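You operate a simulated robot arm through the tools that you are given. There is no shell and no other tool. Be economical: measure what you need, move in short steps, check, and stop when the job is done.

You are at the controls of a simulated robot arm. One attempt, no reset.

Task
Oil the red pin's tip and seat it in the setting block.
Fine: oil first, from the tin; lid back on; switch the gauge on and leave it on. The other pins stay dry in the rack.

The check looks at the end state, three seconds after you hand in, the way a careful person would. Anything else that was tipped, shoved, dropped, spilled or broken makes it a failure. Lids that push on must go on centred and level and be pressed home; caps that screw on are set level and turned clockwise until they are tight.

Robot
A 6-joint arm with a two-finger parallel gripper, fixed in place. Base frame: the origin is at the foot of the arm, x ahead of it, y to its left, z up; the work surface is at about z = 0.85. Readings come in m, rad, newtons and seconds.
With the tool pointing down near the work surface it reaches from about 0.26 to 0.68 m from the base axis. Its first joint turns from -1.152 to 1.152 rad. Payload 2.9 kg.
Tool frame: the origin (TCP) lies between the finger pads and is the grasp point; the fingertips stand 0.03 m ahead of it; z points along the fingers, y is the line along which they close. The gripper opens to 0.11 m. The fingers are 0.02 m wide and 0.01 m thick; the gripper's body (0.048 by 0.112 m) begins 0.055 m behind the TCP.
Orientation is that of the tool frame in the base frame, as a unit quaternion [w, x, y, z]. With the fingers straight down and closing along the base's y, the tool's x points along the base's -x, its y along +y and its z along -z.

Tools
- The arm moves only by the tool drive_tool. Its argument "plan" is a list of rows, each a list of 3 entries, a list of its own where there are three numbers: the closure in counts, from 0 (fully open) to 255 (shut), then the shift along the tool's x, y, z in units of 400 mm (1.0 is 400 mm), then the turn, a rotation vector about the tool's x, y, z in units of 60 degrees (1.0 is 60 degrees). In form: [[fingers, [tx, ty, tz], [wx, wy, wz]], ...]. A call has 1 to 20 rows; each row is the pose to reach, as a shift and turn from the pose commanded when the call began, along the tool's axes at that moment. A call with a number of a shift or a turn outside -1 to 1 is refused whole. Rows are played at 5 a second. More than 0.05 m and 0.15 rad between two rows, or a gripper value outside its range, and nothing of the call is played. Where a pose cannot be reached the arm comes as near as it can. A force on the tool above 90 N (or 10 N above the force at the start of the call, whichever is more), or a blocked arm, ends the call early, and 0.2 s more pass. The fingers move at their own pace (about 0.108 m/s each) and stop on an object; they squeeze with about 33 N. The grip force told is the motor's: it shows also when the fingers shut on nothing. Time passes only in rows, and 0.2 s behind the last, so rows that repeat a pose let the fingers close. It gives the time, the measured TCP pose, the force on the tool (base axes), the opening and the grip force at its end, in the units of the frame above (readings bear some noise), with the torque about the TCP (base axes, N m) and any sound that the robot's microphone picked up, and new pictures: "views" is both (left out), scene, wrist or none.
- Cameras (640 x 400 px; columns grow to the right, rows downward): "scene" is fixed at [0.0972, 0.4654, 1.3897]; the picture's right is [-0.49, -0.87, 0.00], its down [-0.48, 0.27, -0.84] and it looks along [0.73, -0.41, -0.55] (base axes); focal length 338 px, centre (320, 200). "wrist" rides on the gripper at [0.072, 0.017, -0.103] in the tool frame; the picture's right is [-0.23, 0.97, 0.00], its down [-0.76, -0.18, -0.62] and it looks along [-0.61, -0.14, 0.78] (tool axes); focal length 222 px, centre (320, 200). There is no depth. A picture from a camera that has moved, and an enlarged one, comes with that camera's place and axes in the base frame and with its lens. The place of the scene camera against the robot may be out by one fixed shift of up to 0.012 m in any direction.
- inspect(camera, box): a new picture of the part [left, top, right, bottom] of that camera's present view, enlarged. It takes no simulated time.
- sign_off(): hands the job in; it is judged then, once.

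Work in short steps. Places have to be worked out from the pictures, the camera data and where the tool is seen: move nearer, look again, correct. Check each grasp and each placing, and mend what went wrong. You have 120 turns and 200 pictures in all, those below and enlarged ones among them. Open the gripper and draw the arm clear of the work before you hand the job in, unless the task says otherwise; then end with one line.

The tools are called after ">>>" as name(argument=value, ...) on one line, values as JSON. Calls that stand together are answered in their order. drive_tool: Moves the arm, as the interface text tells. Its arguments: {"type":"object","properties":{"plan":{"type":"array","items":{"type":"array"}},"views":{"type":"string","enum":["both","scene","wrist","none"]}},"required":["plan"]} The other tools are called the same way: inspect (camera, box) takes an enlarged picture of a part of a camera's view; sign_off () hands the job in.

At the start:

```text
time_s: 0.0
position: [0.38, -0.1531, 1.1956]
ee_rot: [0.0, -0.001, 1.0, 0.001]
force: [1.0, -0.3, 0.5]
wrist_torque: [0.0, 0.0, 0.0]
opening: 0.1099
finger_force: 0.1
```

scene: 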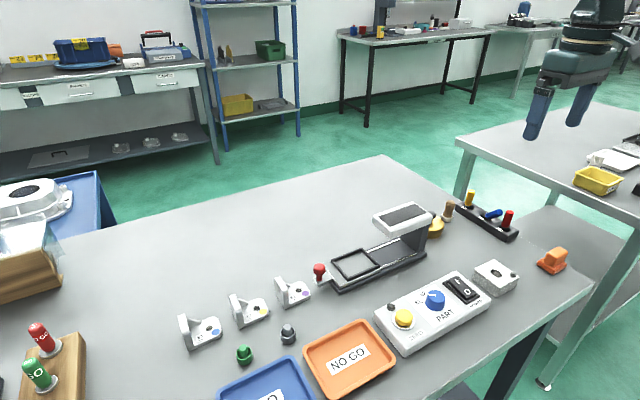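
wrist: 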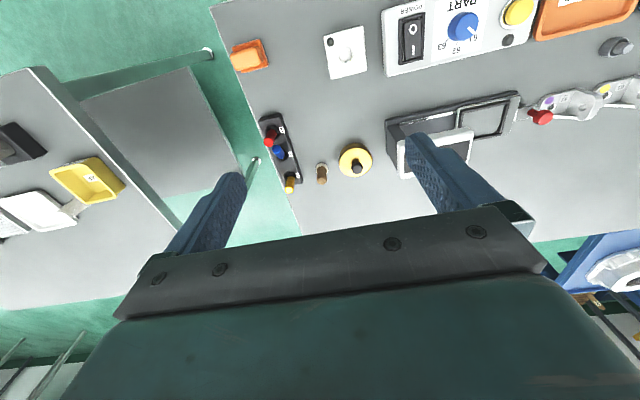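

I'll look closer at the rack, tin, gauge and block before moving.

>>> inspect(camera="scene", box=[360, 170, 600, 320])

>>> inspect(camera="wrist", box=[220, 0, 540, 200])

>>> inspect(camera="scene", box=[160, 230, 400, 380])

```text
2.67 times, centred on (480, 245) of scene
camera zoom: at [0.0972, 0.4654, 1.3897], right [-0.49, -0.87, 0.0], down [-0.48, 0.27, -0.84], along [0.73, -0.41, -0.55], focal length 902 px, centre (-107, 80)
```

zoom: 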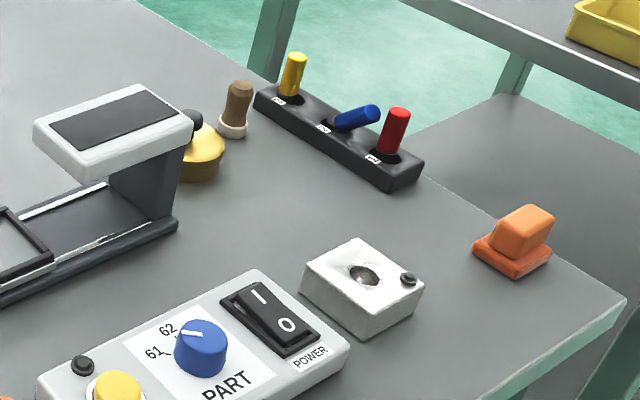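

```text
2.00 times, centred on (380, 100) of wrist
camera zoom: at [0.3084, -0.1357, 1.2986], right [0.23, 0.97, 0.0], down [0.76, -0.18, 0.62], along [0.61, -0.14, -0.78], focal length 444 px, centre (200, 400)
```

zoom: 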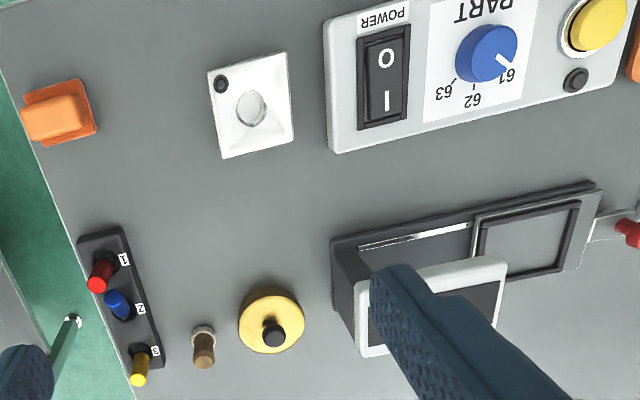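

```text
2.67 times, centred on (280, 305) of scene
camera zoom: at [0.0972, 0.4654, 1.3897], right [-0.49, -0.87, 0.0], down [-0.48, 0.27, -0.84], along [0.73, -0.41, -0.55], focal length 902 px, centre (427, -80)
```

zoom: 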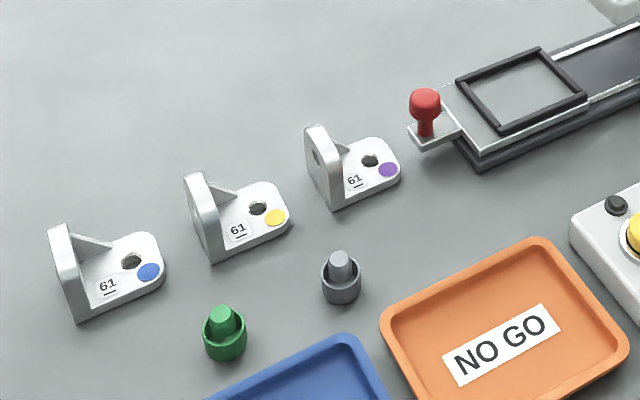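

The tin is around (0.545,-0.112), the red pin (0.453,-0.255), the block (0.356,-0.105) and the switch (0.36,-0.01). I'll move above the tin for a closer look.

>>> drive_tool(plan=[[0, [-0.06, 0.0, 0.06], [0, 0, 0]], [0, [-0.12, 0.01, 0.12], [0, 0, 0]], [0, [-0.18, 0.02, 0.18], [0, 0, 0]], [0, [-0.24, 0.03, 0.24], [0, 0, 0]], [0, [-0.3, 0.03, 0.3], [0, 0, 0]], [0, [-0.34, 0.03, 0.34], [0, 0, 0]]], views="both")

```text
time_s: 1.4
position: [0.5162, -0.1436, 1.0611]
ee_rot: [-0.001, 0.0, 1.0, 0.0]
force: [-0.2, 0.5, 0.1]
wrist_torque: [0.0, 0.04, 0.04]
opening: 0.1101
finger_force: 0.1
camera wrist: at [0.445, -0.1259, 1.1632], right [0.23, 0.97, 0.0], down [0.76, -0.18, 0.62], along [0.61, -0.14, -0.78], focal length 222 px, centre (320, 200)
```

scene: 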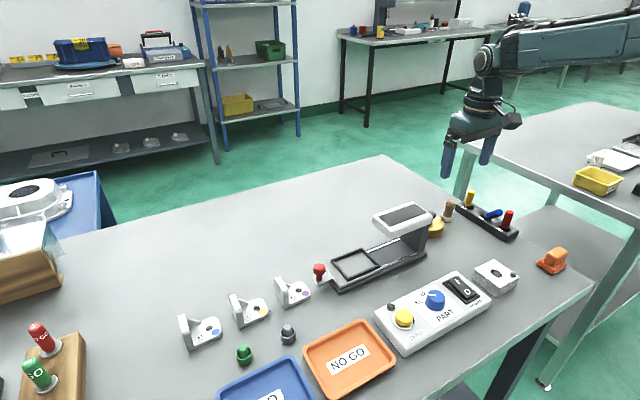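
wrist: 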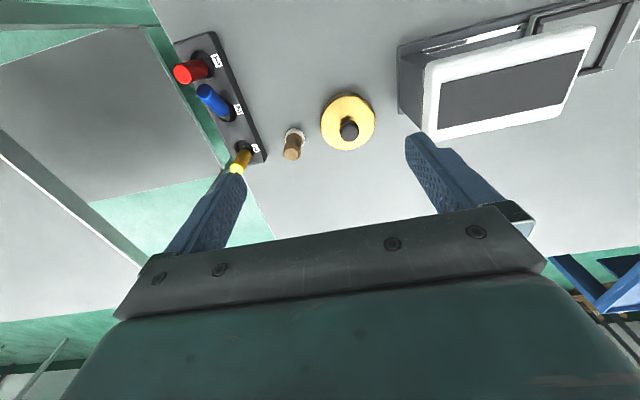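

>>> inspect(camera="wrist", box=[160, 20, 416, 180])

>>> inspect(camera="scene", box=[376, 170, 536, 270])

```text
2.50 times, centred on (288, 100) of wrist
camera zoom: at [0.445, -0.1259, 1.1632], right [0.23, 0.97, 0.0], down [0.76, -0.18, 0.62], along [0.61, -0.14, -0.78], focal length 555 px, centre (400, 450)
```

zoom: 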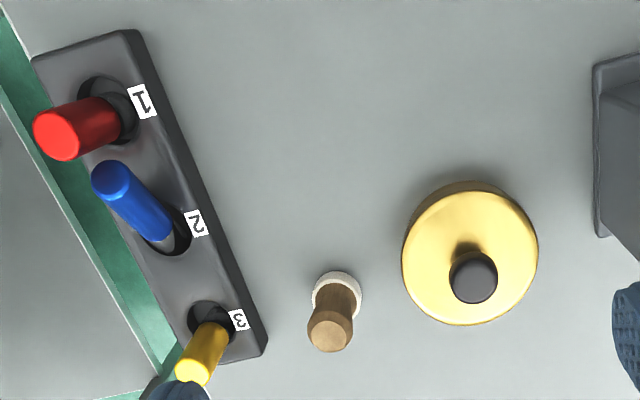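

```text
4.00 times, centred on (456, 220) of scene
camera zoom: at [0.0972, 0.4654, 1.3897], right [-0.49, -0.87, 0.0], down [-0.48, 0.27, -0.84], along [0.73, -0.41, -0.55], focal length 1353 px, centre (-224, 120)
```

zoom: 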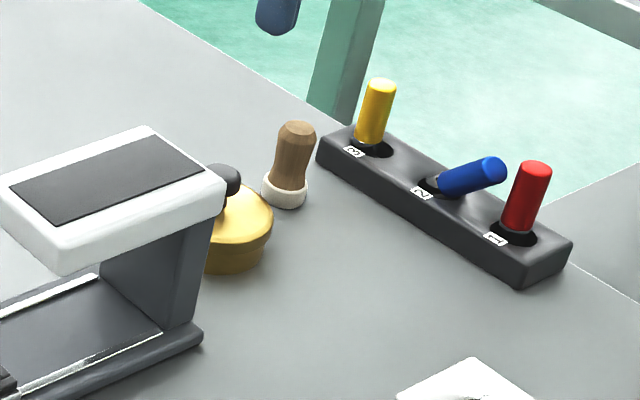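

The knob is near (0.550,-0.113) with its top at about z 0.91, and the gauge head sits close on the +y side. I'll turn the gripper 90° so it closes along x and stays clear of the head.

>>> drive_tool(plan=[[0, [-0.01, 0.01, 0], [0, 0, -0.125]], [0, [-0.02, 0.02, 0], [0, 0, -0.25]], [0, [-0.03, 0.03, 0], [0, 0, -0.375]], [0, [-0.04, 0.04, 0], [0, 0, -0.5]], [0, [-0.05, 0.05, 0], [0, 0, -0.625]], [0, [-0.06, 0.06, 0], [0, 0, -0.75]], [0, [-0.07, 0.07, 0], [0, 0, -0.875]], [0, [-0.086, 0.076, 0], [0, 0, -1.0]]], views="none")

>>> drive_tool(plan=[[0, [0, 0, 0], [0, 0, -0.125]], [0, [0, 0, 0], [0, 0, -0.25]], [0, [0, 0, 0], [0, 0, -0.375]], [0, [0, 0, 0], [0, 0, -0.5]], [0, [0, 0, 0], [0, 0, -0.5]]], views="both")

```text
time_s: 3.2
position: [0.5509, -0.1111, 1.0602]
ee_rot: [0.0, -0.5, 0.866, 0.0]
force: [0.0, 0.0, 0.4]
wrist_torque: [0.03, 0.01, 0.02]
opening: 0.1099
finger_force: 0.0
```

```text
time_s: 4.4
position: [0.5509, -0.1098, 1.0595]
ee_rot: [0.0, 0.708, -0.706, 0.0]
force: [0.6, -0.3, 0.7]
wrist_torque: [-0.01, 0.04, -0.05]
opening: 0.11
finger_force: 0.0
camera wrist: at [0.5345, -0.1827, 1.1626], right [-0.97, 0.23, 0.0], down [0.18, 0.76, 0.62], along [0.14, 0.61, -0.78], focal length 222 px, centre (320, 200)
```

scene: 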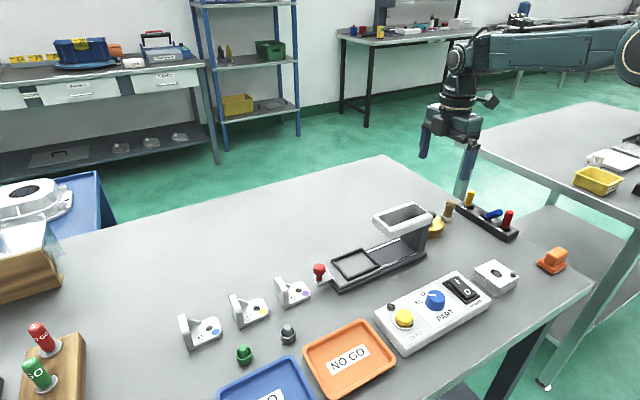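
wrist: 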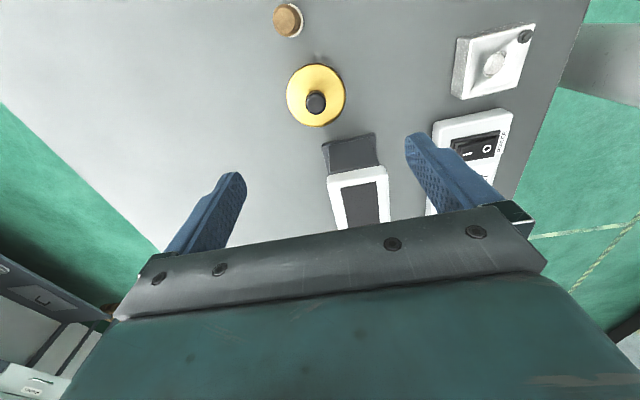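

The two views put the knob at about (0.554,-0.115) with its top near z 0.90. I'll descend part way with the fingers half closed and look again.

>>> drive_tool(plan=[[139, [0.0125, -0.0075, 0.07], [0, 0, 0]], [139, [0.0125, -0.0075, 0.15], [0, 0, 0]], [139, [0.0125, -0.0075, 0.22], [0, 0, 0]], [139, [0.0125, -0.0075, 0.28], [0, 0, 0]], [139, [0.0125, -0.0075, 0.28], [0, 0, 0]]], views="both")

>>> inspect(camera="scene", box=[376, 150, 536, 250])

>>> inspect(camera="wrist", box=[200, 40, 456, 200])

```text
time_s: 5.6
position: [0.5522, -0.1145, 0.9481]
ee_rot: [0.0, 0.707, -0.707, -0.001]
force: [-0.1, 0.0, 0.0]
wrist_torque: [0.01, 0.04, -0.01]
opening: 0.0499
finger_force: 0.0
camera wrist: at [0.5371, -0.1874, 1.0502], right [-0.97, 0.23, 0.0], down [0.18, 0.76, 0.62], along [0.14, 0.61, -0.78], focal length 222 px, centre (320, 200)
```

scene: 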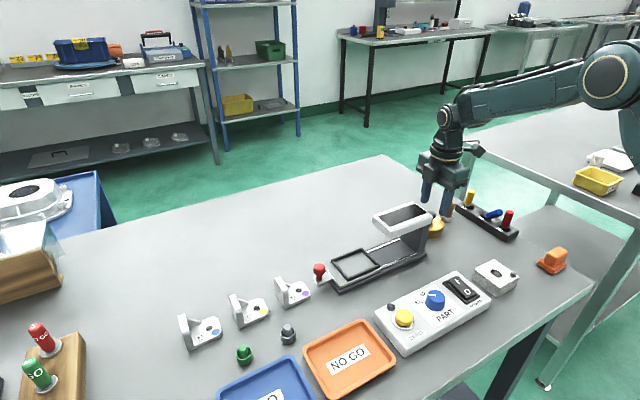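
wrist: 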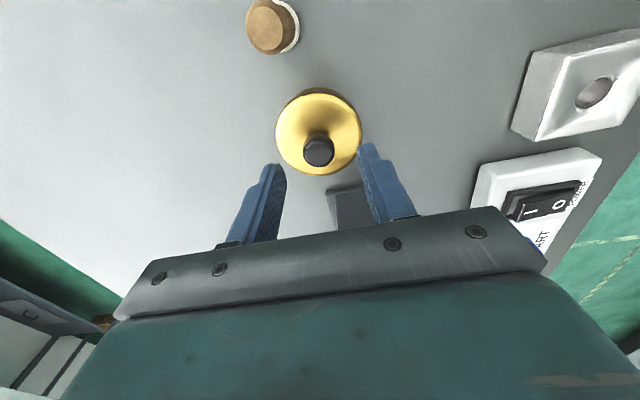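

```text
4.00 times, centred on (456, 200) of scene
camera zoom: at [0.0972, 0.4654, 1.3897], right [-0.49, -0.87, 0.0], down [-0.48, 0.27, -0.84], along [0.73, -0.41, -0.55], focal length 1353 px, centre (-224, 200)
```

zoom: 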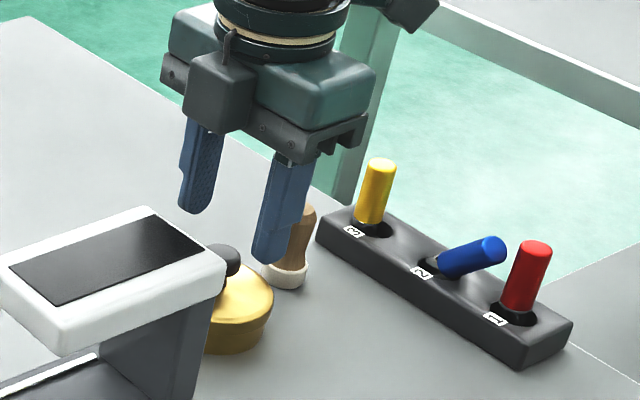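

```text
2.50 times, centred on (328, 120) of wrist
camera zoom: at [0.5371, -0.1874, 1.0502], right [-0.97, 0.23, 0.0], down [0.18, 0.76, 0.62], along [0.14, 0.61, -0.78], focal length 555 px, centre (300, 400)
```

zoom: 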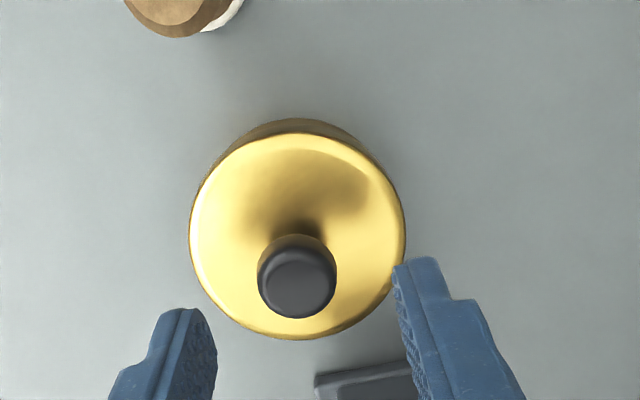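

The knob sits between the fingers, at about (0.554,-0.1155), with its top near z 0.905. I'll lower until the fingertips are around z 0.889, then close gently and check.

>>> drive_tool(plan=[[139, [0.0025, -0.004, 0.04], [0, 0, 0]], [139, [0.0025, -0.004, 0.072], [0, 0, 0]], [139, [0.0025, -0.004, 0.072], [0, 0, 0]]], views="wrist")

>>> inspect(camera="scene", box=[400, 180, 480, 250])

```text
time_s: 6.4
position: [0.5569, -0.116, 0.9172]
ee_rot: [0.0, 0.707, -0.707, 0.0]
force: [0.0, -0.3, 0.0]
wrist_torque: [-0.03, 0.0, 0.02]
opening: 0.0501
finger_force: 0.0
camera wrist: at [0.5402, -0.1886, 1.0218], right [-0.97, 0.23, 0.0], down [0.18, 0.76, 0.62], along [0.14, 0.61, -0.78], focal length 222 px, centre (320, 200)
```

wrist: 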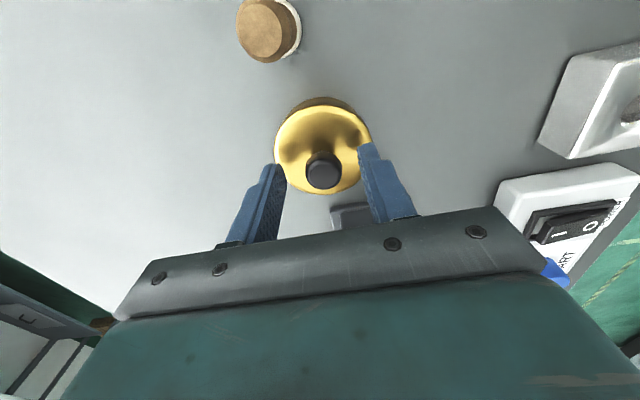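

```text
5.71 times, centred on (440, 215) of scene
camera zoom: at [0.0972, 0.4654, 1.3897], right [-0.49, -0.87, 0.0], down [-0.48, 0.27, -0.84], along [0.73, -0.41, -0.55], focal length 1932 px, centre (-366, 114)
```

zoom: 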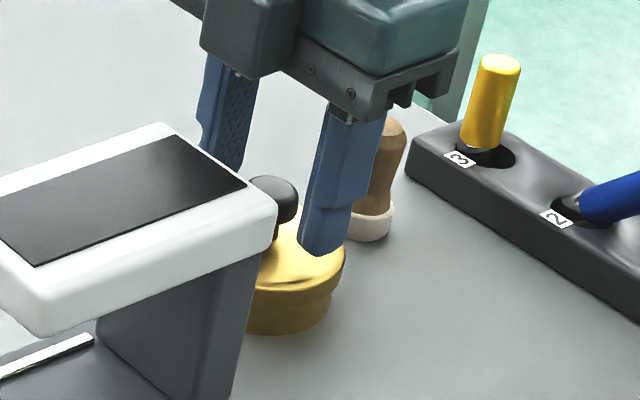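

The fingers straddle the knob, which seems about 3 mm further toward -y. I'll correct that and close.

>>> drive_tool(plan=[[139, [0.0075, 0.002, 0.003], [0, 0, 0]], [170, [0.0075, 0.002, 0.003], [0, 0, 0]], [255, [0.0075, 0.002, 0.003], [0, 0, 0]], [255, [0.0075, 0.002, 0.003], [0, 0, 0]], [255, [0.0075, 0.002, 0.003], [0, 0, 0]]], views="wrist")

>>> inspect(camera="wrist", box=[240, 80, 400, 230])

>>> inspect(camera="scene", box=[400, 180, 480, 250])

```text
time_s: 7.6
position: [0.5553, -0.1196, 0.9184]
ee_rot: [-0.002, -0.707, 0.707, 0.002]
force: [-14.3, -0.3, 5.3]
wrist_torque: [0.01, 0.27, 0.03]
opening: 0.0231
finger_force: 33.9
camera wrist: at [0.5387, -0.1914, 1.0202], right [-0.97, 0.23, 0.0], down [0.18, 0.76, 0.62], along [0.14, 0.61, -0.78], focal length 222 px, centre (320, 200)
```

wrist: 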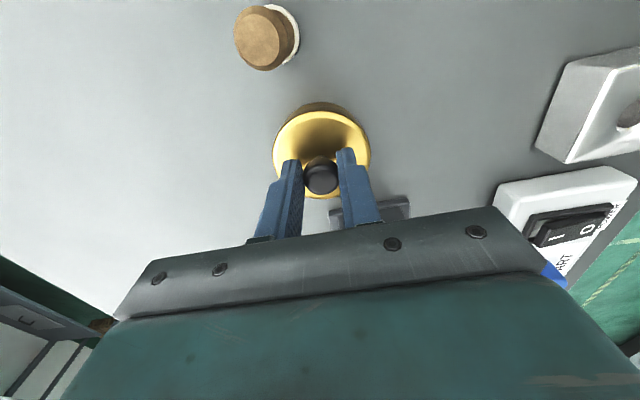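

```text
2.67 times, centred on (320, 155) of wrist
camera zoom: at [0.5387, -0.1914, 1.0202], right [-0.97, 0.23, 0.0], down [0.18, 0.76, 0.62], along [0.14, 0.61, -0.78], focal length 592 px, centre (320, 320)
```

zoom: 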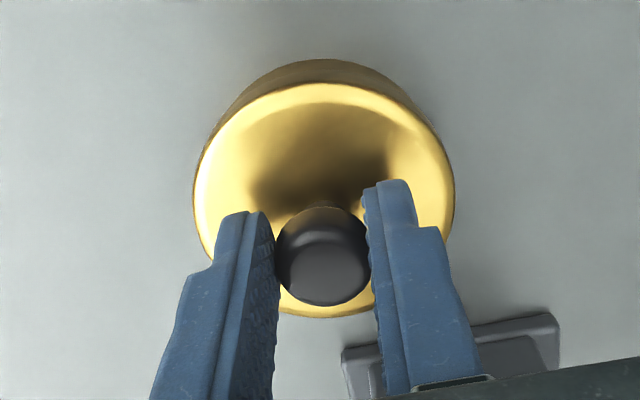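

```text
5.71 times, centred on (440, 215) of scene
camera zoom: at [0.0968, 0.4654, 1.3897], right [-0.49, -0.87, 0.0], down [-0.48, 0.27, -0.84], along [0.73, -0.41, -0.55], focal length 1932 px, centre (-366, 114)
```

zoom: 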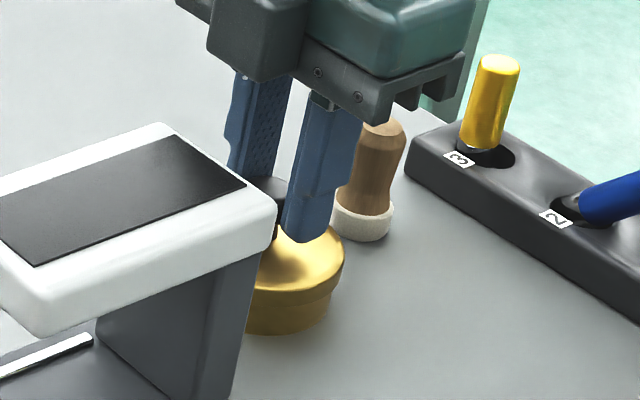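

It is gripped, but there is a 14 N side load, so the knob is slightly toward -x. I'll relieve that and then lift straight up slightly.

>>> drive_tool(plan=[[255, [0, 0.004, 0], [0, 0, 0]], [255, [0, 0.005, -0.004], [0, 0, 0]], [255, [0, 0.005, -0.008], [0, 0, 0]]], views="none")

```text
time_s: 8.4
position: [0.5528, -0.12, 0.9211]
ee_rot: [0.001, -0.707, 0.707, 0.001]
force: [-0.3, 0.7, 0.2]
wrist_torque: [-0.02, 0.0, 0.02]
opening: 0.0237
finger_force: 32.8
heard: snap
```

A snap: the push-on lid came off (home pose about (0.553,-0.120,0.918)). I'll lift it, carry it toward -x to a clear spot near (0.45,-0.125), and look.

>>> drive_tool(plan=[[255, [0, 0, -0.05], [0, 0, 0]], [255, [0, 0, -0.1], [0, 0, 0]], [255, [0, 0, -0.15], [0, 0, 0]], [255, [0.005, 0.06, -0.15], [0, 0, 0]], [255, [0.01, 0.13, -0.15], [0, 0, 0]], [255, [0.0125, 0.2, -0.15], [0, 0, 0]], [255, [0.0125, 0.2575, -0.15], [0, 0, 0]], [255, [0.0125, 0.2575, -0.15], [0, 0, 0]]], views="both")

>>> inspect(camera="scene", box=[400, 170, 520, 270])

```text
time_s: 10.2
position: [0.4496, -0.1257, 0.9799]
ee_rot: [0.0, -0.707, 0.707, 0.0]
force: [0.5, 0.2, -0.5]
wrist_torque: [0.0, 0.01, 0.01]
opening: 0.0235
finger_force: 32.9
camera wrist: at [0.4327, -0.1973, 1.0831], right [-0.97, 0.23, 0.0], down [0.18, 0.76, 0.62], along [0.14, 0.61, -0.78], focal length 222 px, centre (320, 200)
```

scene: 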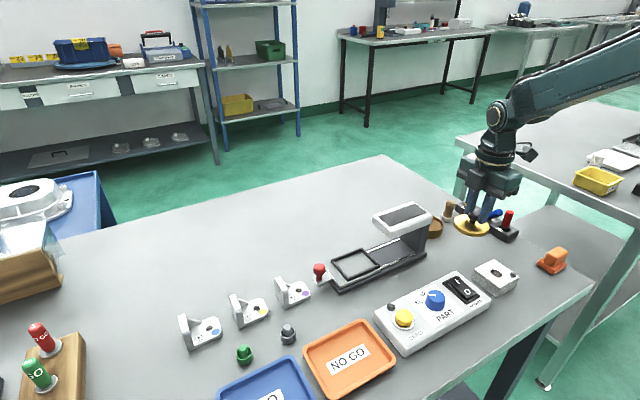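
wrist: 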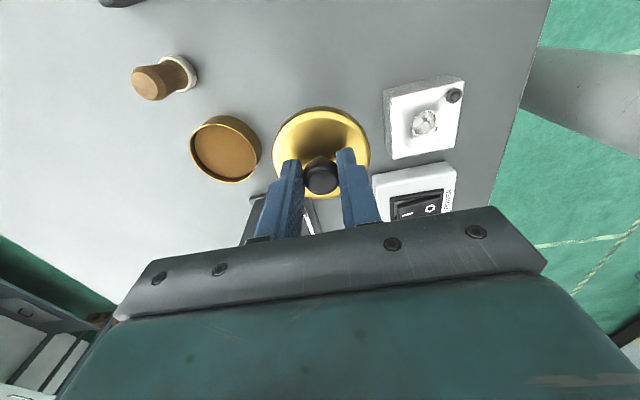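

```text
4.00 times, centred on (460, 220) of scene
camera zoom: at [0.0972, 0.4654, 1.3897], right [-0.49, -0.87, 0.0], down [-0.48, 0.27, -0.84], along [0.73, -0.41, -0.55], focal length 1353 px, centre (-240, 120)
```

zoom: 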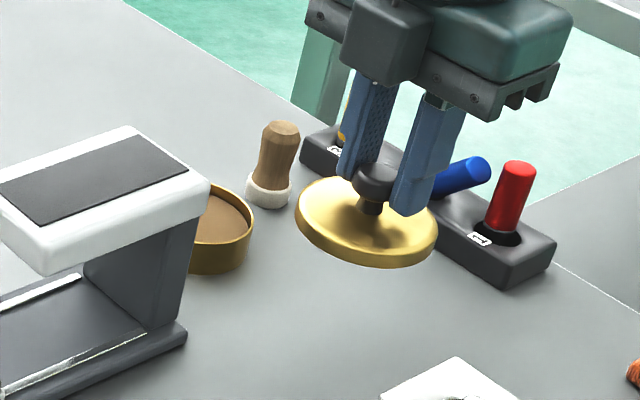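

The lid is held level and the tin is open with oil inside. I'll lower the lid toward the table.

>>> drive_tool(plan=[[255, [0, 0, 0.08], [0, 0, 0]], [255, [0, 0, 0.15], [0, 0, 0]], [255, [0, 0, 0.18], [0, 0, 0]], [255, [0, 0, 0.18], [0, 0, 0]]], views="scene")

>>> inspect(camera="scene", box=[420, 180, 540, 280])

```text
time_s: 11.2
position: [0.4502, -0.1241, 0.9113]
ee_rot: [0.0, 0.707, -0.707, 0.001]
force: [0.5, -0.5, 0.7]
wrist_torque: [-0.05, 0.01, 0.0]
opening: 0.0237
finger_force: 32.8
```

scene: 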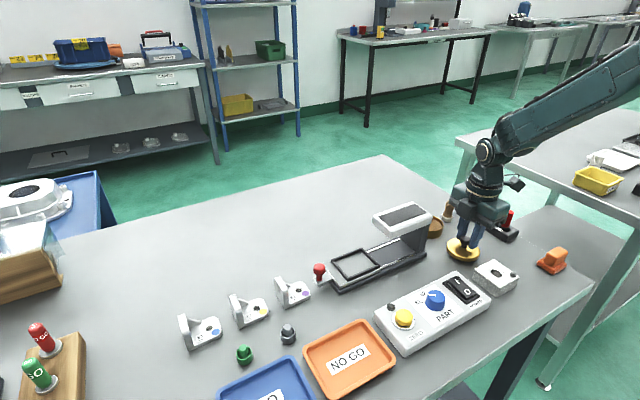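

```text
4.00 times, centred on (480, 230) of scene
camera zoom: at [0.0972, 0.4654, 1.3897], right [-0.49, -0.87, 0.0], down [-0.48, 0.27, -0.84], along [0.73, -0.41, -0.55], focal length 1353 px, centre (-320, 80)
```

zoom: 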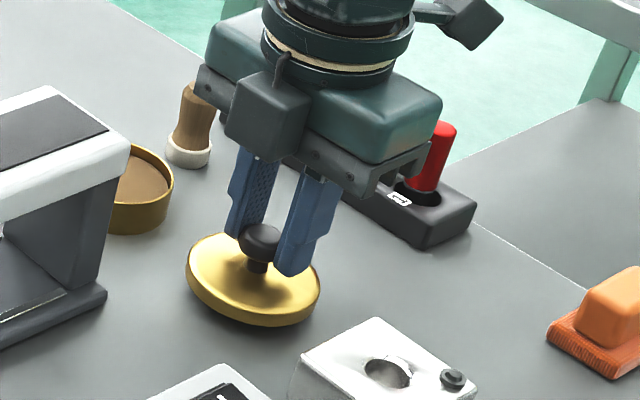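

No contact yet at TCP 0.911. I'll creep down a few millimetres at a time.

>>> drive_tool(plan=[[255, [0, 0, 0.01], [0, 0, 0]], [255, [0, 0, 0.02], [0, 0, 0]], [255, [0, 0, 0.02], [0, 0, 0]]], views="none")

>>> drive_tool(plan=[[255, [0, 0, 0.006], [0, 0, 0]], [255, [0, 0, 0.012], [0, 0, 0]], [255, [0, 0, 0.012], [0, 0, 0]]], views="none")

```text
time_s: 12.0
position: [0.4511, -0.123, 0.9015]
ee_rot: [0.0, 0.707, -0.707, 0.0]
force: [0.4, 0.4, -1.2]
wrist_torque: [0.02, -0.02, -0.01]
opening: 0.0236
finger_force: 32.6
```

```text
time_s: 12.8
position: [0.4517, -0.1249, 0.8964]
ee_rot: [0.001, 0.707, -0.707, -0.001]
force: [0.9, 0.2, -1.1]
wrist_torque: [0.0, 0.01, 0.01]
opening: 0.0235
finger_force: 33.0
```

>>> inspect(camera="scene", box=[430, 210, 500, 270])

```text
6.67 times, centred on (465, 240) of scene
camera zoom: at [0.0972, 0.4654, 1.3897], right [-0.49, -0.87, 0.0], down [-0.48, 0.27, -0.84], along [0.73, -0.41, -0.55], focal length 2254 px, centre (-647, -67)
```

zoom: 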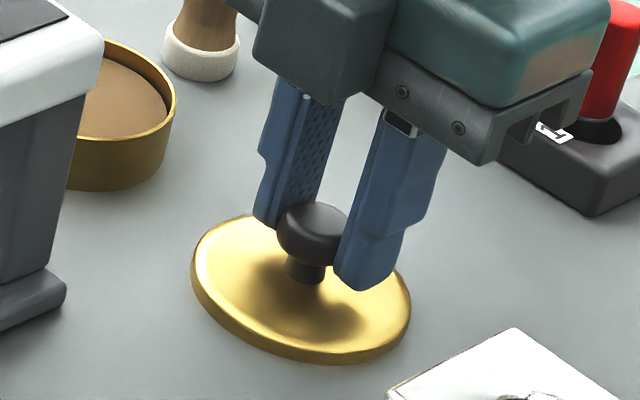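

Still hovering close to the surface, so I'll keep creeping down.

>>> drive_tool(plan=[[255, [0, 0, 0.005], [0, 0, 0]], [255, [0, 0, 0.01], [0, 0, 0]], [255, [0, 0, 0.01], [0, 0, 0]]], views="none")

>>> drive_tool(plan=[[255, [0, 0, 0.005], [0, 0, 0]], [255, [0, 0, 0.01], [0, 0, 0]], [255, [0, 0, 0.01], [0, 0, 0]]], views="none")

```text
time_s: 13.6
position: [0.4503, -0.1247, 0.8929]
ee_rot: [0.0, 0.707, -0.707, 0.0]
force: [-0.9, 0.7, 2.2]
wrist_torque: [0.04, -0.02, 0.0]
opening: 0.0235
finger_force: 32.7
```

```text
time_s: 14.4
position: [0.4499, -0.1253, 0.8904]
ee_rot: [-0.001, 0.707, -0.707, 0.002]
force: [-11.9, 7.8, 39.5]
wrist_torque: [0.32, 0.28, 0.04]
opening: 0.0233
finger_force: 34.0
```

Contact at about z 0.892. I'll ease back 3 mm, open to 50 mm and rise.

>>> drive_tool(plan=[[255, [0, 0, -0.006], [0, 0, 0]], [200, [0, 0, -0.006], [0, 0, 0]], [139, [0, 0, -0.006], [0, 0, 0]], [139, [0, 0, -0.006], [0, 0, 0]], [139, [0, 0, -0.1], [0, 0, 0]], [139, [0, 0, -0.2], [0, 0, 0]], [139, [0, 0, -0.3], [0, 0, 0]]], views="both")

>>> inspect(camera="wrist", box=[100, 0, 500, 250])

```text
time_s: 16.0
position: [0.4518, -0.1254, 1.0097]
ee_rot: [0.0, 0.707, -0.707, -0.001]
force: [0.6, 0.5, 0.6]
wrist_torque: [-0.01, 0.0, 0.03]
opening: 0.0502
finger_force: 0.1
camera wrist: at [0.4344, -0.1964, 1.1118], right [-0.97, 0.23, 0.0], down [0.18, 0.76, 0.62], along [0.14, 0.61, -0.78], focal length 222 px, centre (320, 200)
```

scene: 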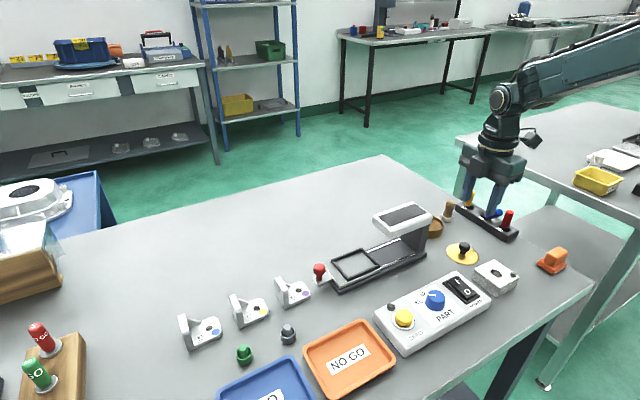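
wrist: 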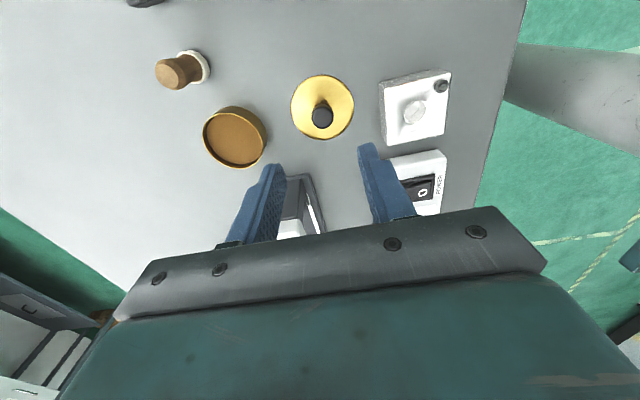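

```text
1.60 times, centred on (300, 125) of wrist
camera zoom: at [0.4344, -0.1964, 1.1118], right [-0.97, 0.23, 0.0], down [0.18, 0.76, 0.62], along [0.14, 0.61, -0.78], focal length 355 px, centre (352, 320)
```

zoom: 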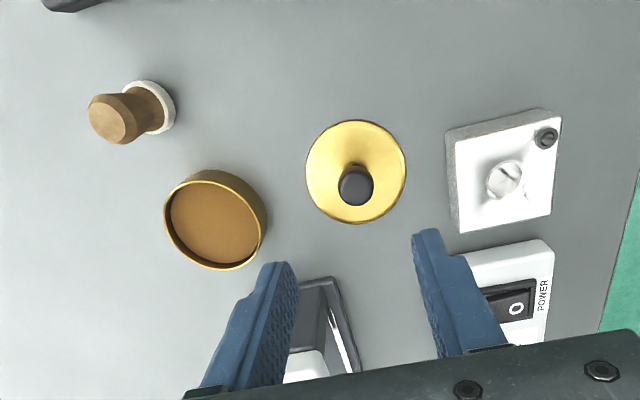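

The lid rests flat on the table. The blue pin leans toward the red one along x, so the red must be gripped closing along y; I'll rotate back while moving above it.

>>> drive_tool(plan=[[116, [0.04, 0, 0], [0, 0, 0.125]], [116, [0.08, 0, 0], [0, 0, 0.25]], [116, [0.12, 0, 0], [0, 0, 0.375]], [116, [0.16, 0, 0], [0, 0, 0.5]], [116, [0.2, 0, 0], [0, 0, 0.625]], [116, [0.24, 0, 0], [0, 0, 0.75]], [116, [0.29, 0, 0], [0, 0, 0.875]], [116, [0.3425, 0, 0], [0, 0, 1.0]]], views="none")

>>> drive_tool(plan=[[116, [0, 0, 0], [0, 0, 0.125]], [116, [0, 0, 0], [0, 0, 0.25]], [116, [0, 0, 0], [0, 0, 0.375]], [116, [0, 0, 0], [0, 0, 0.5]], [116, [0, 0, 0], [0, 0, 0.5]]], views="wrist")

>>> inspect(camera="wrist", box=[220, 60, 420, 220])

>>> inspect(camera="scene", box=[440, 150, 540, 250])

```text
time_s: 17.8
position: [0.4512, -0.262, 1.0068]
ee_rot: [0.0, -0.257, 0.966, 0.0]
force: [-0.3, 0.3, 0.1]
wrist_torque: [-0.05, -0.01, 0.0]
opening: 0.0602
finger_force: 0.1
```

```text
time_s: 19.0
position: [0.451, -0.2623, 1.0075]
ee_rot: [0.0, 0.001, 1.0, 0.0]
force: [-0.1, 0.3, 0.4]
wrist_torque: [0.0, 0.03, 0.0]
opening: 0.0602
finger_force: 0.1
camera wrist: at [0.3787, -0.2443, 1.1104], right [0.23, 0.97, 0.0], down [0.76, -0.18, 0.62], along [0.61, -0.14, -0.78], focal length 222 px, centre (320, 200)
```

wrist: 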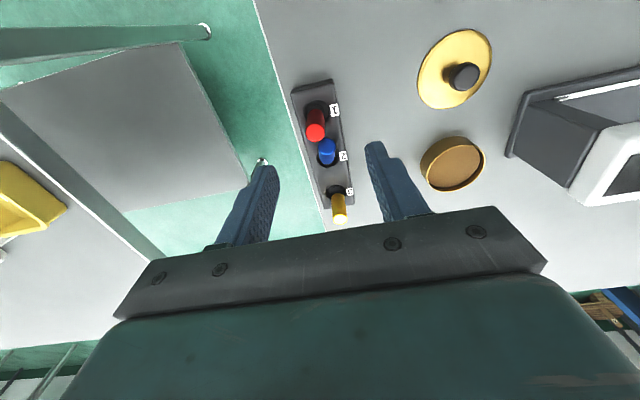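

```text
2.50 times, centred on (320, 140) of wrist
camera zoom: at [0.3787, -0.2443, 1.1104], right [0.23, 0.97, 0.0], down [0.76, -0.18, 0.62], along [0.61, -0.14, -0.78], focal length 555 px, centre (320, 350)
```

zoom: 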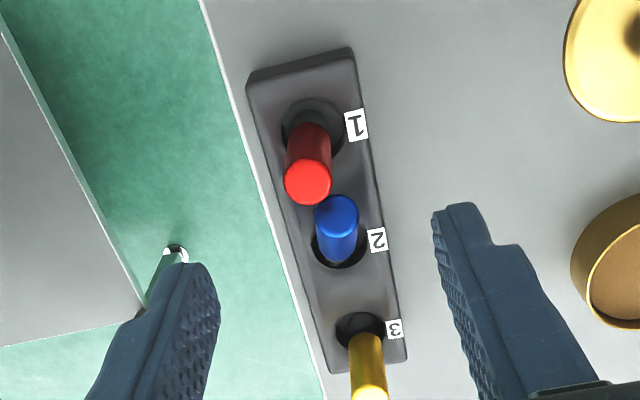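

```text
4.00 times, centred on (490, 200) of scene
camera zoom: at [0.0972, 0.4654, 1.3897], right [-0.49, -0.87, 0.0], down [-0.48, 0.27, -0.84], along [0.73, -0.41, -0.55], focal length 1353 px, centre (-360, 200)
```

zoom: 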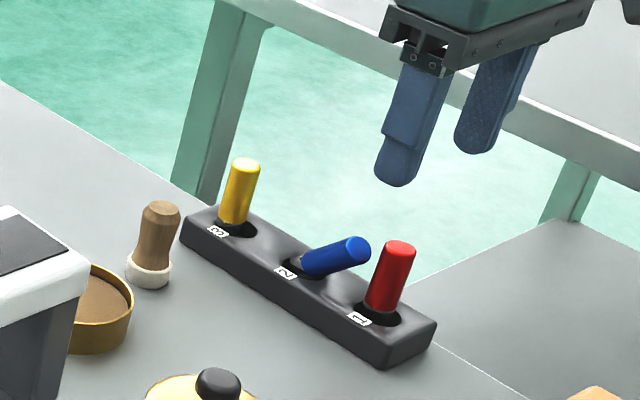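

Triangulating, the red pin's top is at (0.454,-0.266,0.917), leaning slightly toward +x and -y. I'll descend around it with the TCP at about z 0.917.

>>> drive_tool(plan=[[116, [0, -0.0055, 0.08], [0, 0, 0]], [116, [0, -0.0055, 0.16], [0, 0, 0]], [116, [0, -0.0055, 0.226], [0, 0, 0]], [116, [0, -0.0055, 0.226], [0, 0, 0]]], views="wrist")

>>> inspect(camera="wrist", box=[220, 80, 420, 230])

>>> inspect(camera="scene", box=[460, 170, 540, 250])

```text
time_s: 20.0
position: [0.4526, -0.2671, 0.9172]
ee_rot: [0.0, 0.001, 1.0, 0.0]
force: [-0.6, 0.1, -0.4]
wrist_torque: [0.03, -0.02, 0.01]
opening: 0.0601
finger_force: 0.0
camera wrist: at [0.379, -0.2492, 1.0188], right [0.23, 0.97, 0.0], down [0.76, -0.18, 0.62], along [0.61, -0.14, -0.78], focal length 222 px, centre (320, 200)
```

wrist: 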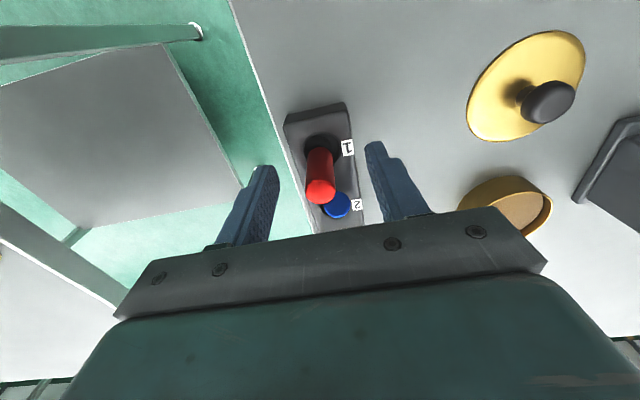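

```text
2.67 times, centred on (320, 155) of wrist
camera zoom: at [0.379, -0.2492, 1.0188], right [0.23, 0.97, 0.0], down [0.76, -0.18, 0.62], along [0.61, -0.14, -0.78], focal length 592 px, centre (320, 320)
```

zoom: 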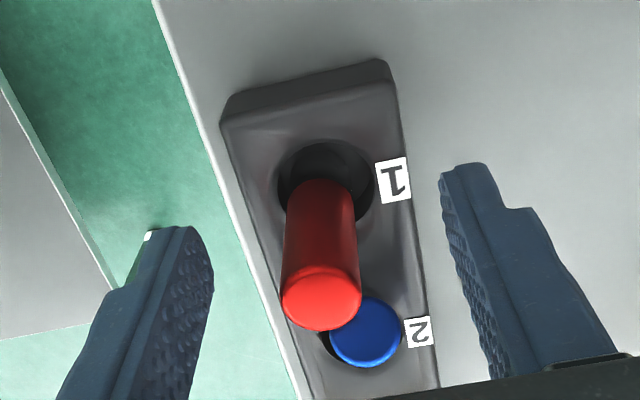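

```text
5.00 times, centred on (500, 210) of scene
camera zoom: at [0.0972, 0.4654, 1.3897], right [-0.49, -0.87, 0.0], down [-0.48, 0.27, -0.84], along [0.73, -0.41, -0.55], focal length 1691 px, centre (-580, 150)
```

zoom: 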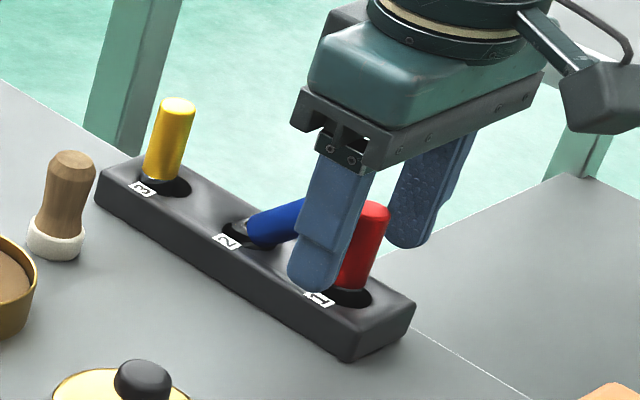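

The pin is centred between the fingers with the blue clear. Closing.

>>> drive_tool(plan=[[170, [0, 0, 0], [0, 0, 0]], [200, [0, 0, 0], [0, 0, 0]], [255, [0, 0, 0], [0, 0, 0]], [255, [0, 0, 0], [0, 0, 0]], [255, [0, 0, 0], [0, 0, 0]]], views="wrist")

>>> inspect(camera="wrist", box=[220, 80, 420, 230])

```text
time_s: 21.2
position: [0.4515, -0.2664, 0.9161]
ee_rot: [0.0, 0.0, 1.0, 0.001]
force: [0.3, 0.7, 0.2]
wrist_torque: [0.0, 0.01, 0.0]
opening: 0.0168
finger_force: 32.7
camera wrist: at [0.379, -0.2492, 1.0192], right [0.23, 0.97, 0.0], down [0.76, -0.18, 0.62], along [0.61, -0.14, -0.78], focal length 222 px, centre (320, 200)
```

wrist: 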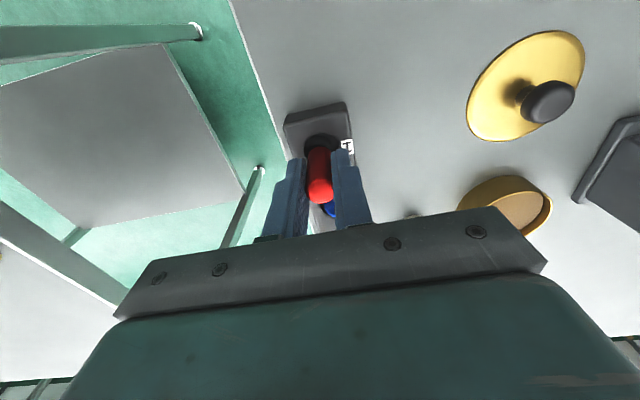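

```text
2.67 times, centred on (320, 155) of wrist
camera zoom: at [0.379, -0.2492, 1.0192], right [0.23, 0.97, 0.0], down [0.76, -0.18, 0.62], along [0.61, -0.14, -0.78], focal length 592 px, centre (320, 320)
```

zoom: 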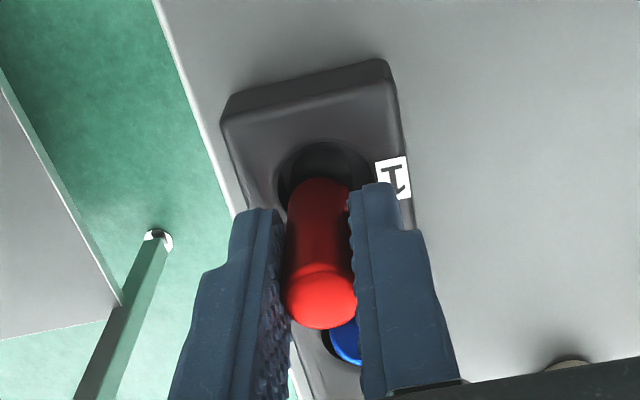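

Gripped at 17 mm. I'll lift straight up 9 cm and look at the pin.

>>> drive_tool(plan=[[255, [0, 0, -0.03], [0, 0, 0]], [255, [0, 0, -0.06], [0, 0, 0]], [255, [0, 0, -0.1], [0, 0, 0]], [255, [0, 0, -0.15], [0, 0, 0]], [255, [0, 0, -0.225], [0, 0, 0]], [255, [0, 0, -0.225], [0, 0, 0]]], views="wrist")

>>> inspect(camera="wrist", box=[220, 80, 420, 230])

>>> inspect(camera="scene", box=[450, 140, 550, 240])

```text
time_s: 22.6
position: [0.4497, -0.263, 1.0111]
ee_rot: [0.0, 0.0, 1.0, 0.0]
force: [0.6, 0.2, -0.1]
wrist_torque: [0.01, 0.03, -0.04]
opening: 0.0166
finger_force: 33.3
camera wrist: at [0.3777, -0.2459, 1.1129], right [0.23, 0.97, 0.0], down [0.76, -0.18, 0.62], along [0.61, -0.14, -0.78], focal length 222 px, centre (320, 200)
```

wrist: 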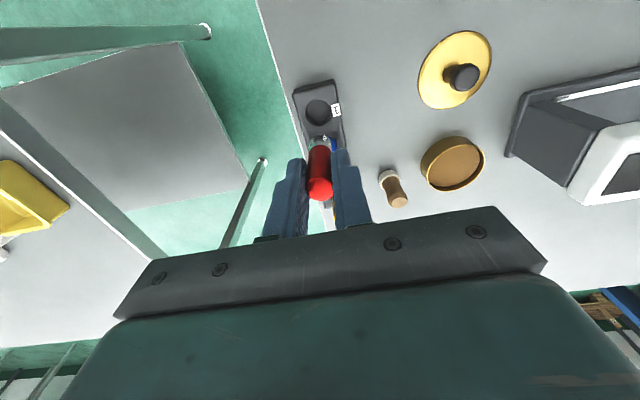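

```text
2.67 times, centred on (320, 155) of wrist
camera zoom: at [0.3777, -0.2459, 1.1129], right [0.23, 0.97, 0.0], down [0.76, -0.18, 0.62], along [0.61, -0.14, -0.78], focal length 592 px, centre (320, 320)
```

zoom: 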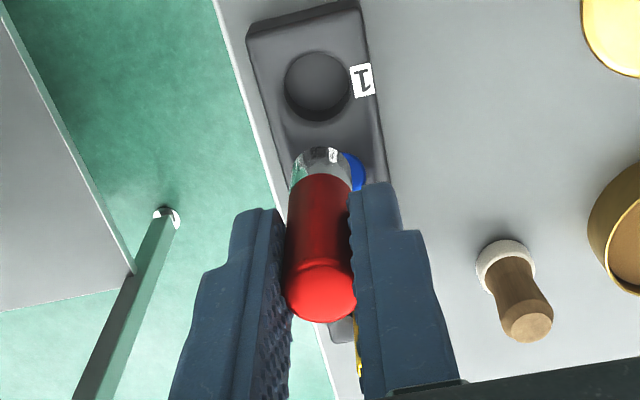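

```text
4.00 times, centred on (500, 190) of scene
camera zoom: at [0.0972, 0.4654, 1.3897], right [-0.49, -0.87, 0.0], down [-0.48, 0.27, -0.84], along [0.73, -0.41, -0.55], focal length 1353 px, centre (-400, 240)
```

zoom: 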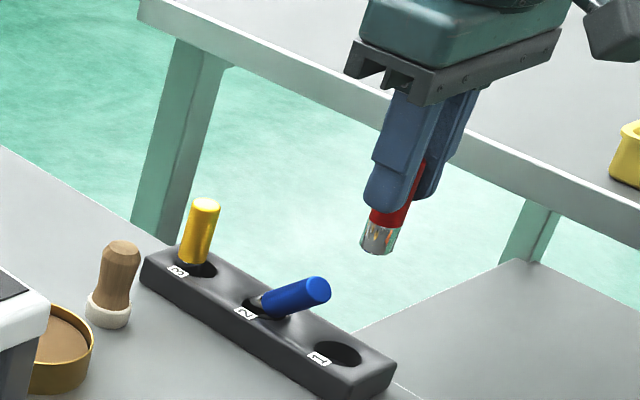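

The pin came out cleanly, showing a shiny metal tip about 5 cm below the TCP, and the other pins are undisturbed. I'll carry it over the -y half of the tin, clear of the gauge head.

>>> drive_tool(plan=[[255, [-0.05, 0.07, 0], [0, 0, 0]], [255, [-0.1, 0.14, 0], [0, 0, 0]], [255, [-0.15, 0.21, 0], [0, 0, 0]], [255, [-0.2, 0.28, 0], [0, 0, 0]], [255, [-0.255, 0.345, 0], [0, 0, 0]], [255, [-0.255, 0.345, 0.06], [0, 0, 0]], [255, [-0.255, 0.345, 0.12], [0, 0, 0]], [255, [-0.255, 0.345, 0.12], [0, 0, 0]]], views="wrist")

>>> inspect(camera="wrist", box=[220, 80, 420, 230])

>>> inspect(camera="scene", box=[400, 160, 480, 240])

```text
time_s: 24.4
position: [0.5535, -0.1262, 0.9606]
ee_rot: [0.0, 0.0, 1.0, -0.001]
force: [0.3, -0.4, -2.0]
wrist_torque: [0.03, -0.01, -0.01]
opening: 0.0166
finger_force: 32.8
camera wrist: at [0.4811, -0.1082, 1.0622], right [0.23, 0.97, 0.0], down [0.76, -0.18, 0.62], along [0.61, -0.14, -0.78], focal length 222 px, centre (320, 200)
```

wrist: 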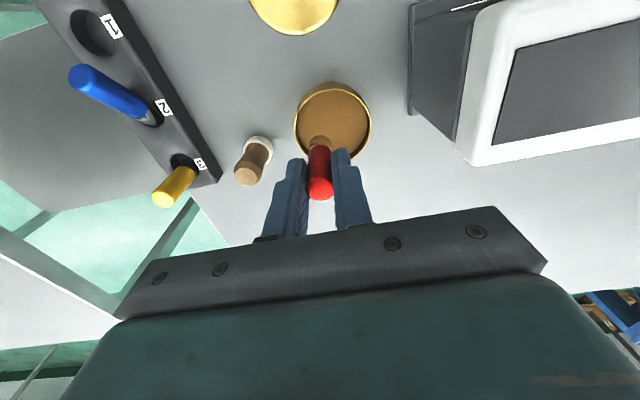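

```text
2.67 times, centred on (320, 155) of wrist
camera zoom: at [0.4811, -0.1082, 1.0622], right [0.23, 0.97, 0.0], down [0.76, -0.18, 0.62], along [0.61, -0.14, -0.78], focal length 592 px, centre (320, 320)
```

zoom: 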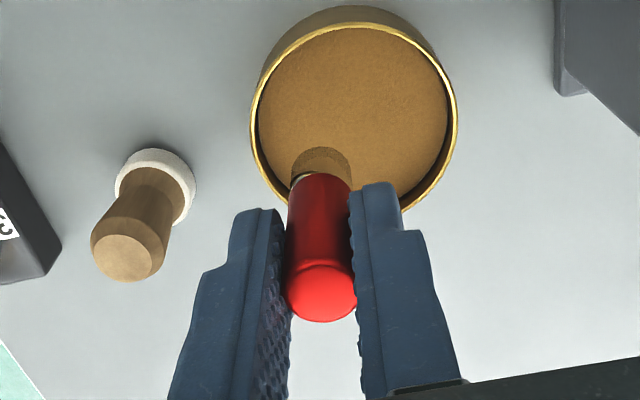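

```text
5.00 times, centred on (440, 200) of scene
camera zoom: at [0.0972, 0.4654, 1.3897], right [-0.49, -0.87, 0.0], down [-0.48, 0.27, -0.84], along [0.73, -0.41, -0.55], focal length 1691 px, centre (-280, 200)
```

zoom: 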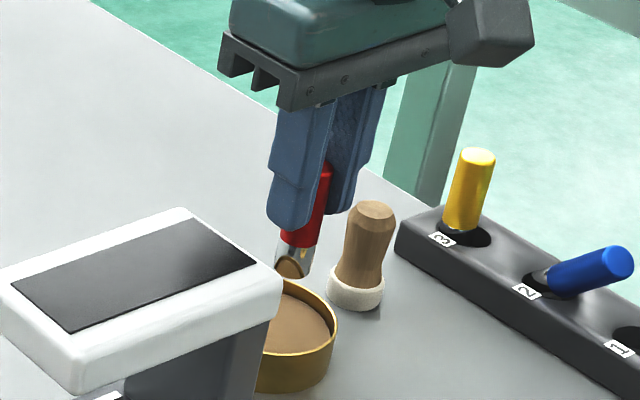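

The pin tip is over the tin, inside the rim. I'll lower in stages.

>>> drive_tool(plan=[[255, [0.0, 0.003, 0.04], [0, 0, 0]], [255, [0.0, 0.003, 0.08], [0, 0, 0]], [255, [0.0, 0.003, 0.09], [0, 0, 0]]], views="wrist")

>>> inspect(camera="scene", box=[400, 180, 480, 240])

>>> inspect(camera="wrist", box=[240, 80, 420, 210])

```text
time_s: 25.2
position: [0.5533, -0.1249, 0.9273]
ee_rot: [0.005, 0.0, 1.0, -0.001]
force: [0.7, -2.1, 26.0]
wrist_torque: [-0.14, -0.1, 0.04]
opening: 0.017
finger_force: 33.3
camera wrist: at [0.48, -0.1064, 1.0284], right [0.23, 0.97, 0.0], down [0.76, -0.18, 0.63], along [0.61, -0.14, -0.78], focal length 222 px, centre (320, 200)
```

wrist: 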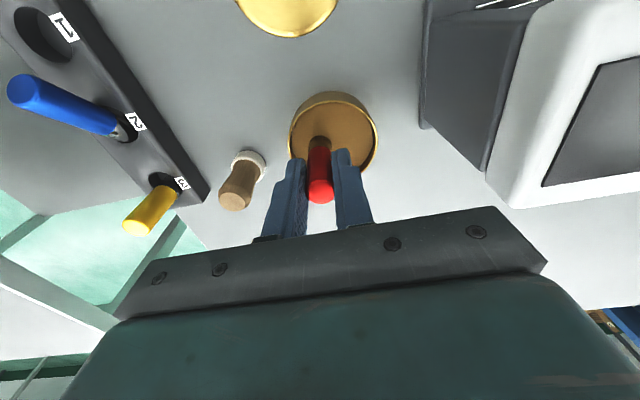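

```text
6.67 times, centred on (440, 210) of scene
camera zoom: at [0.0968, 0.4654, 1.3897], right [-0.49, -0.87, 0.0], down [-0.48, 0.27, -0.84], along [0.73, -0.41, -0.55], focal length 2254 px, centre (-480, 133)
```

zoom: 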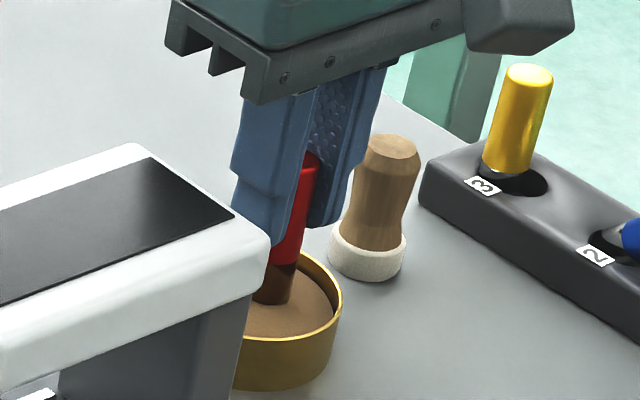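

```text
3.08 times, centred on (330, 145) of wrist
camera zoom: at [0.48, -0.1064, 1.0284], right [0.23, 0.97, 0.0], down [0.76, -0.18, 0.63], along [0.61, -0.14, -0.78], focal length 684 px, centre (289, 369)
```

zoom: 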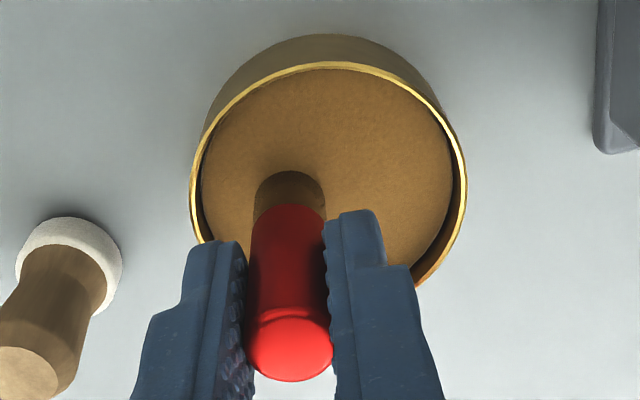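

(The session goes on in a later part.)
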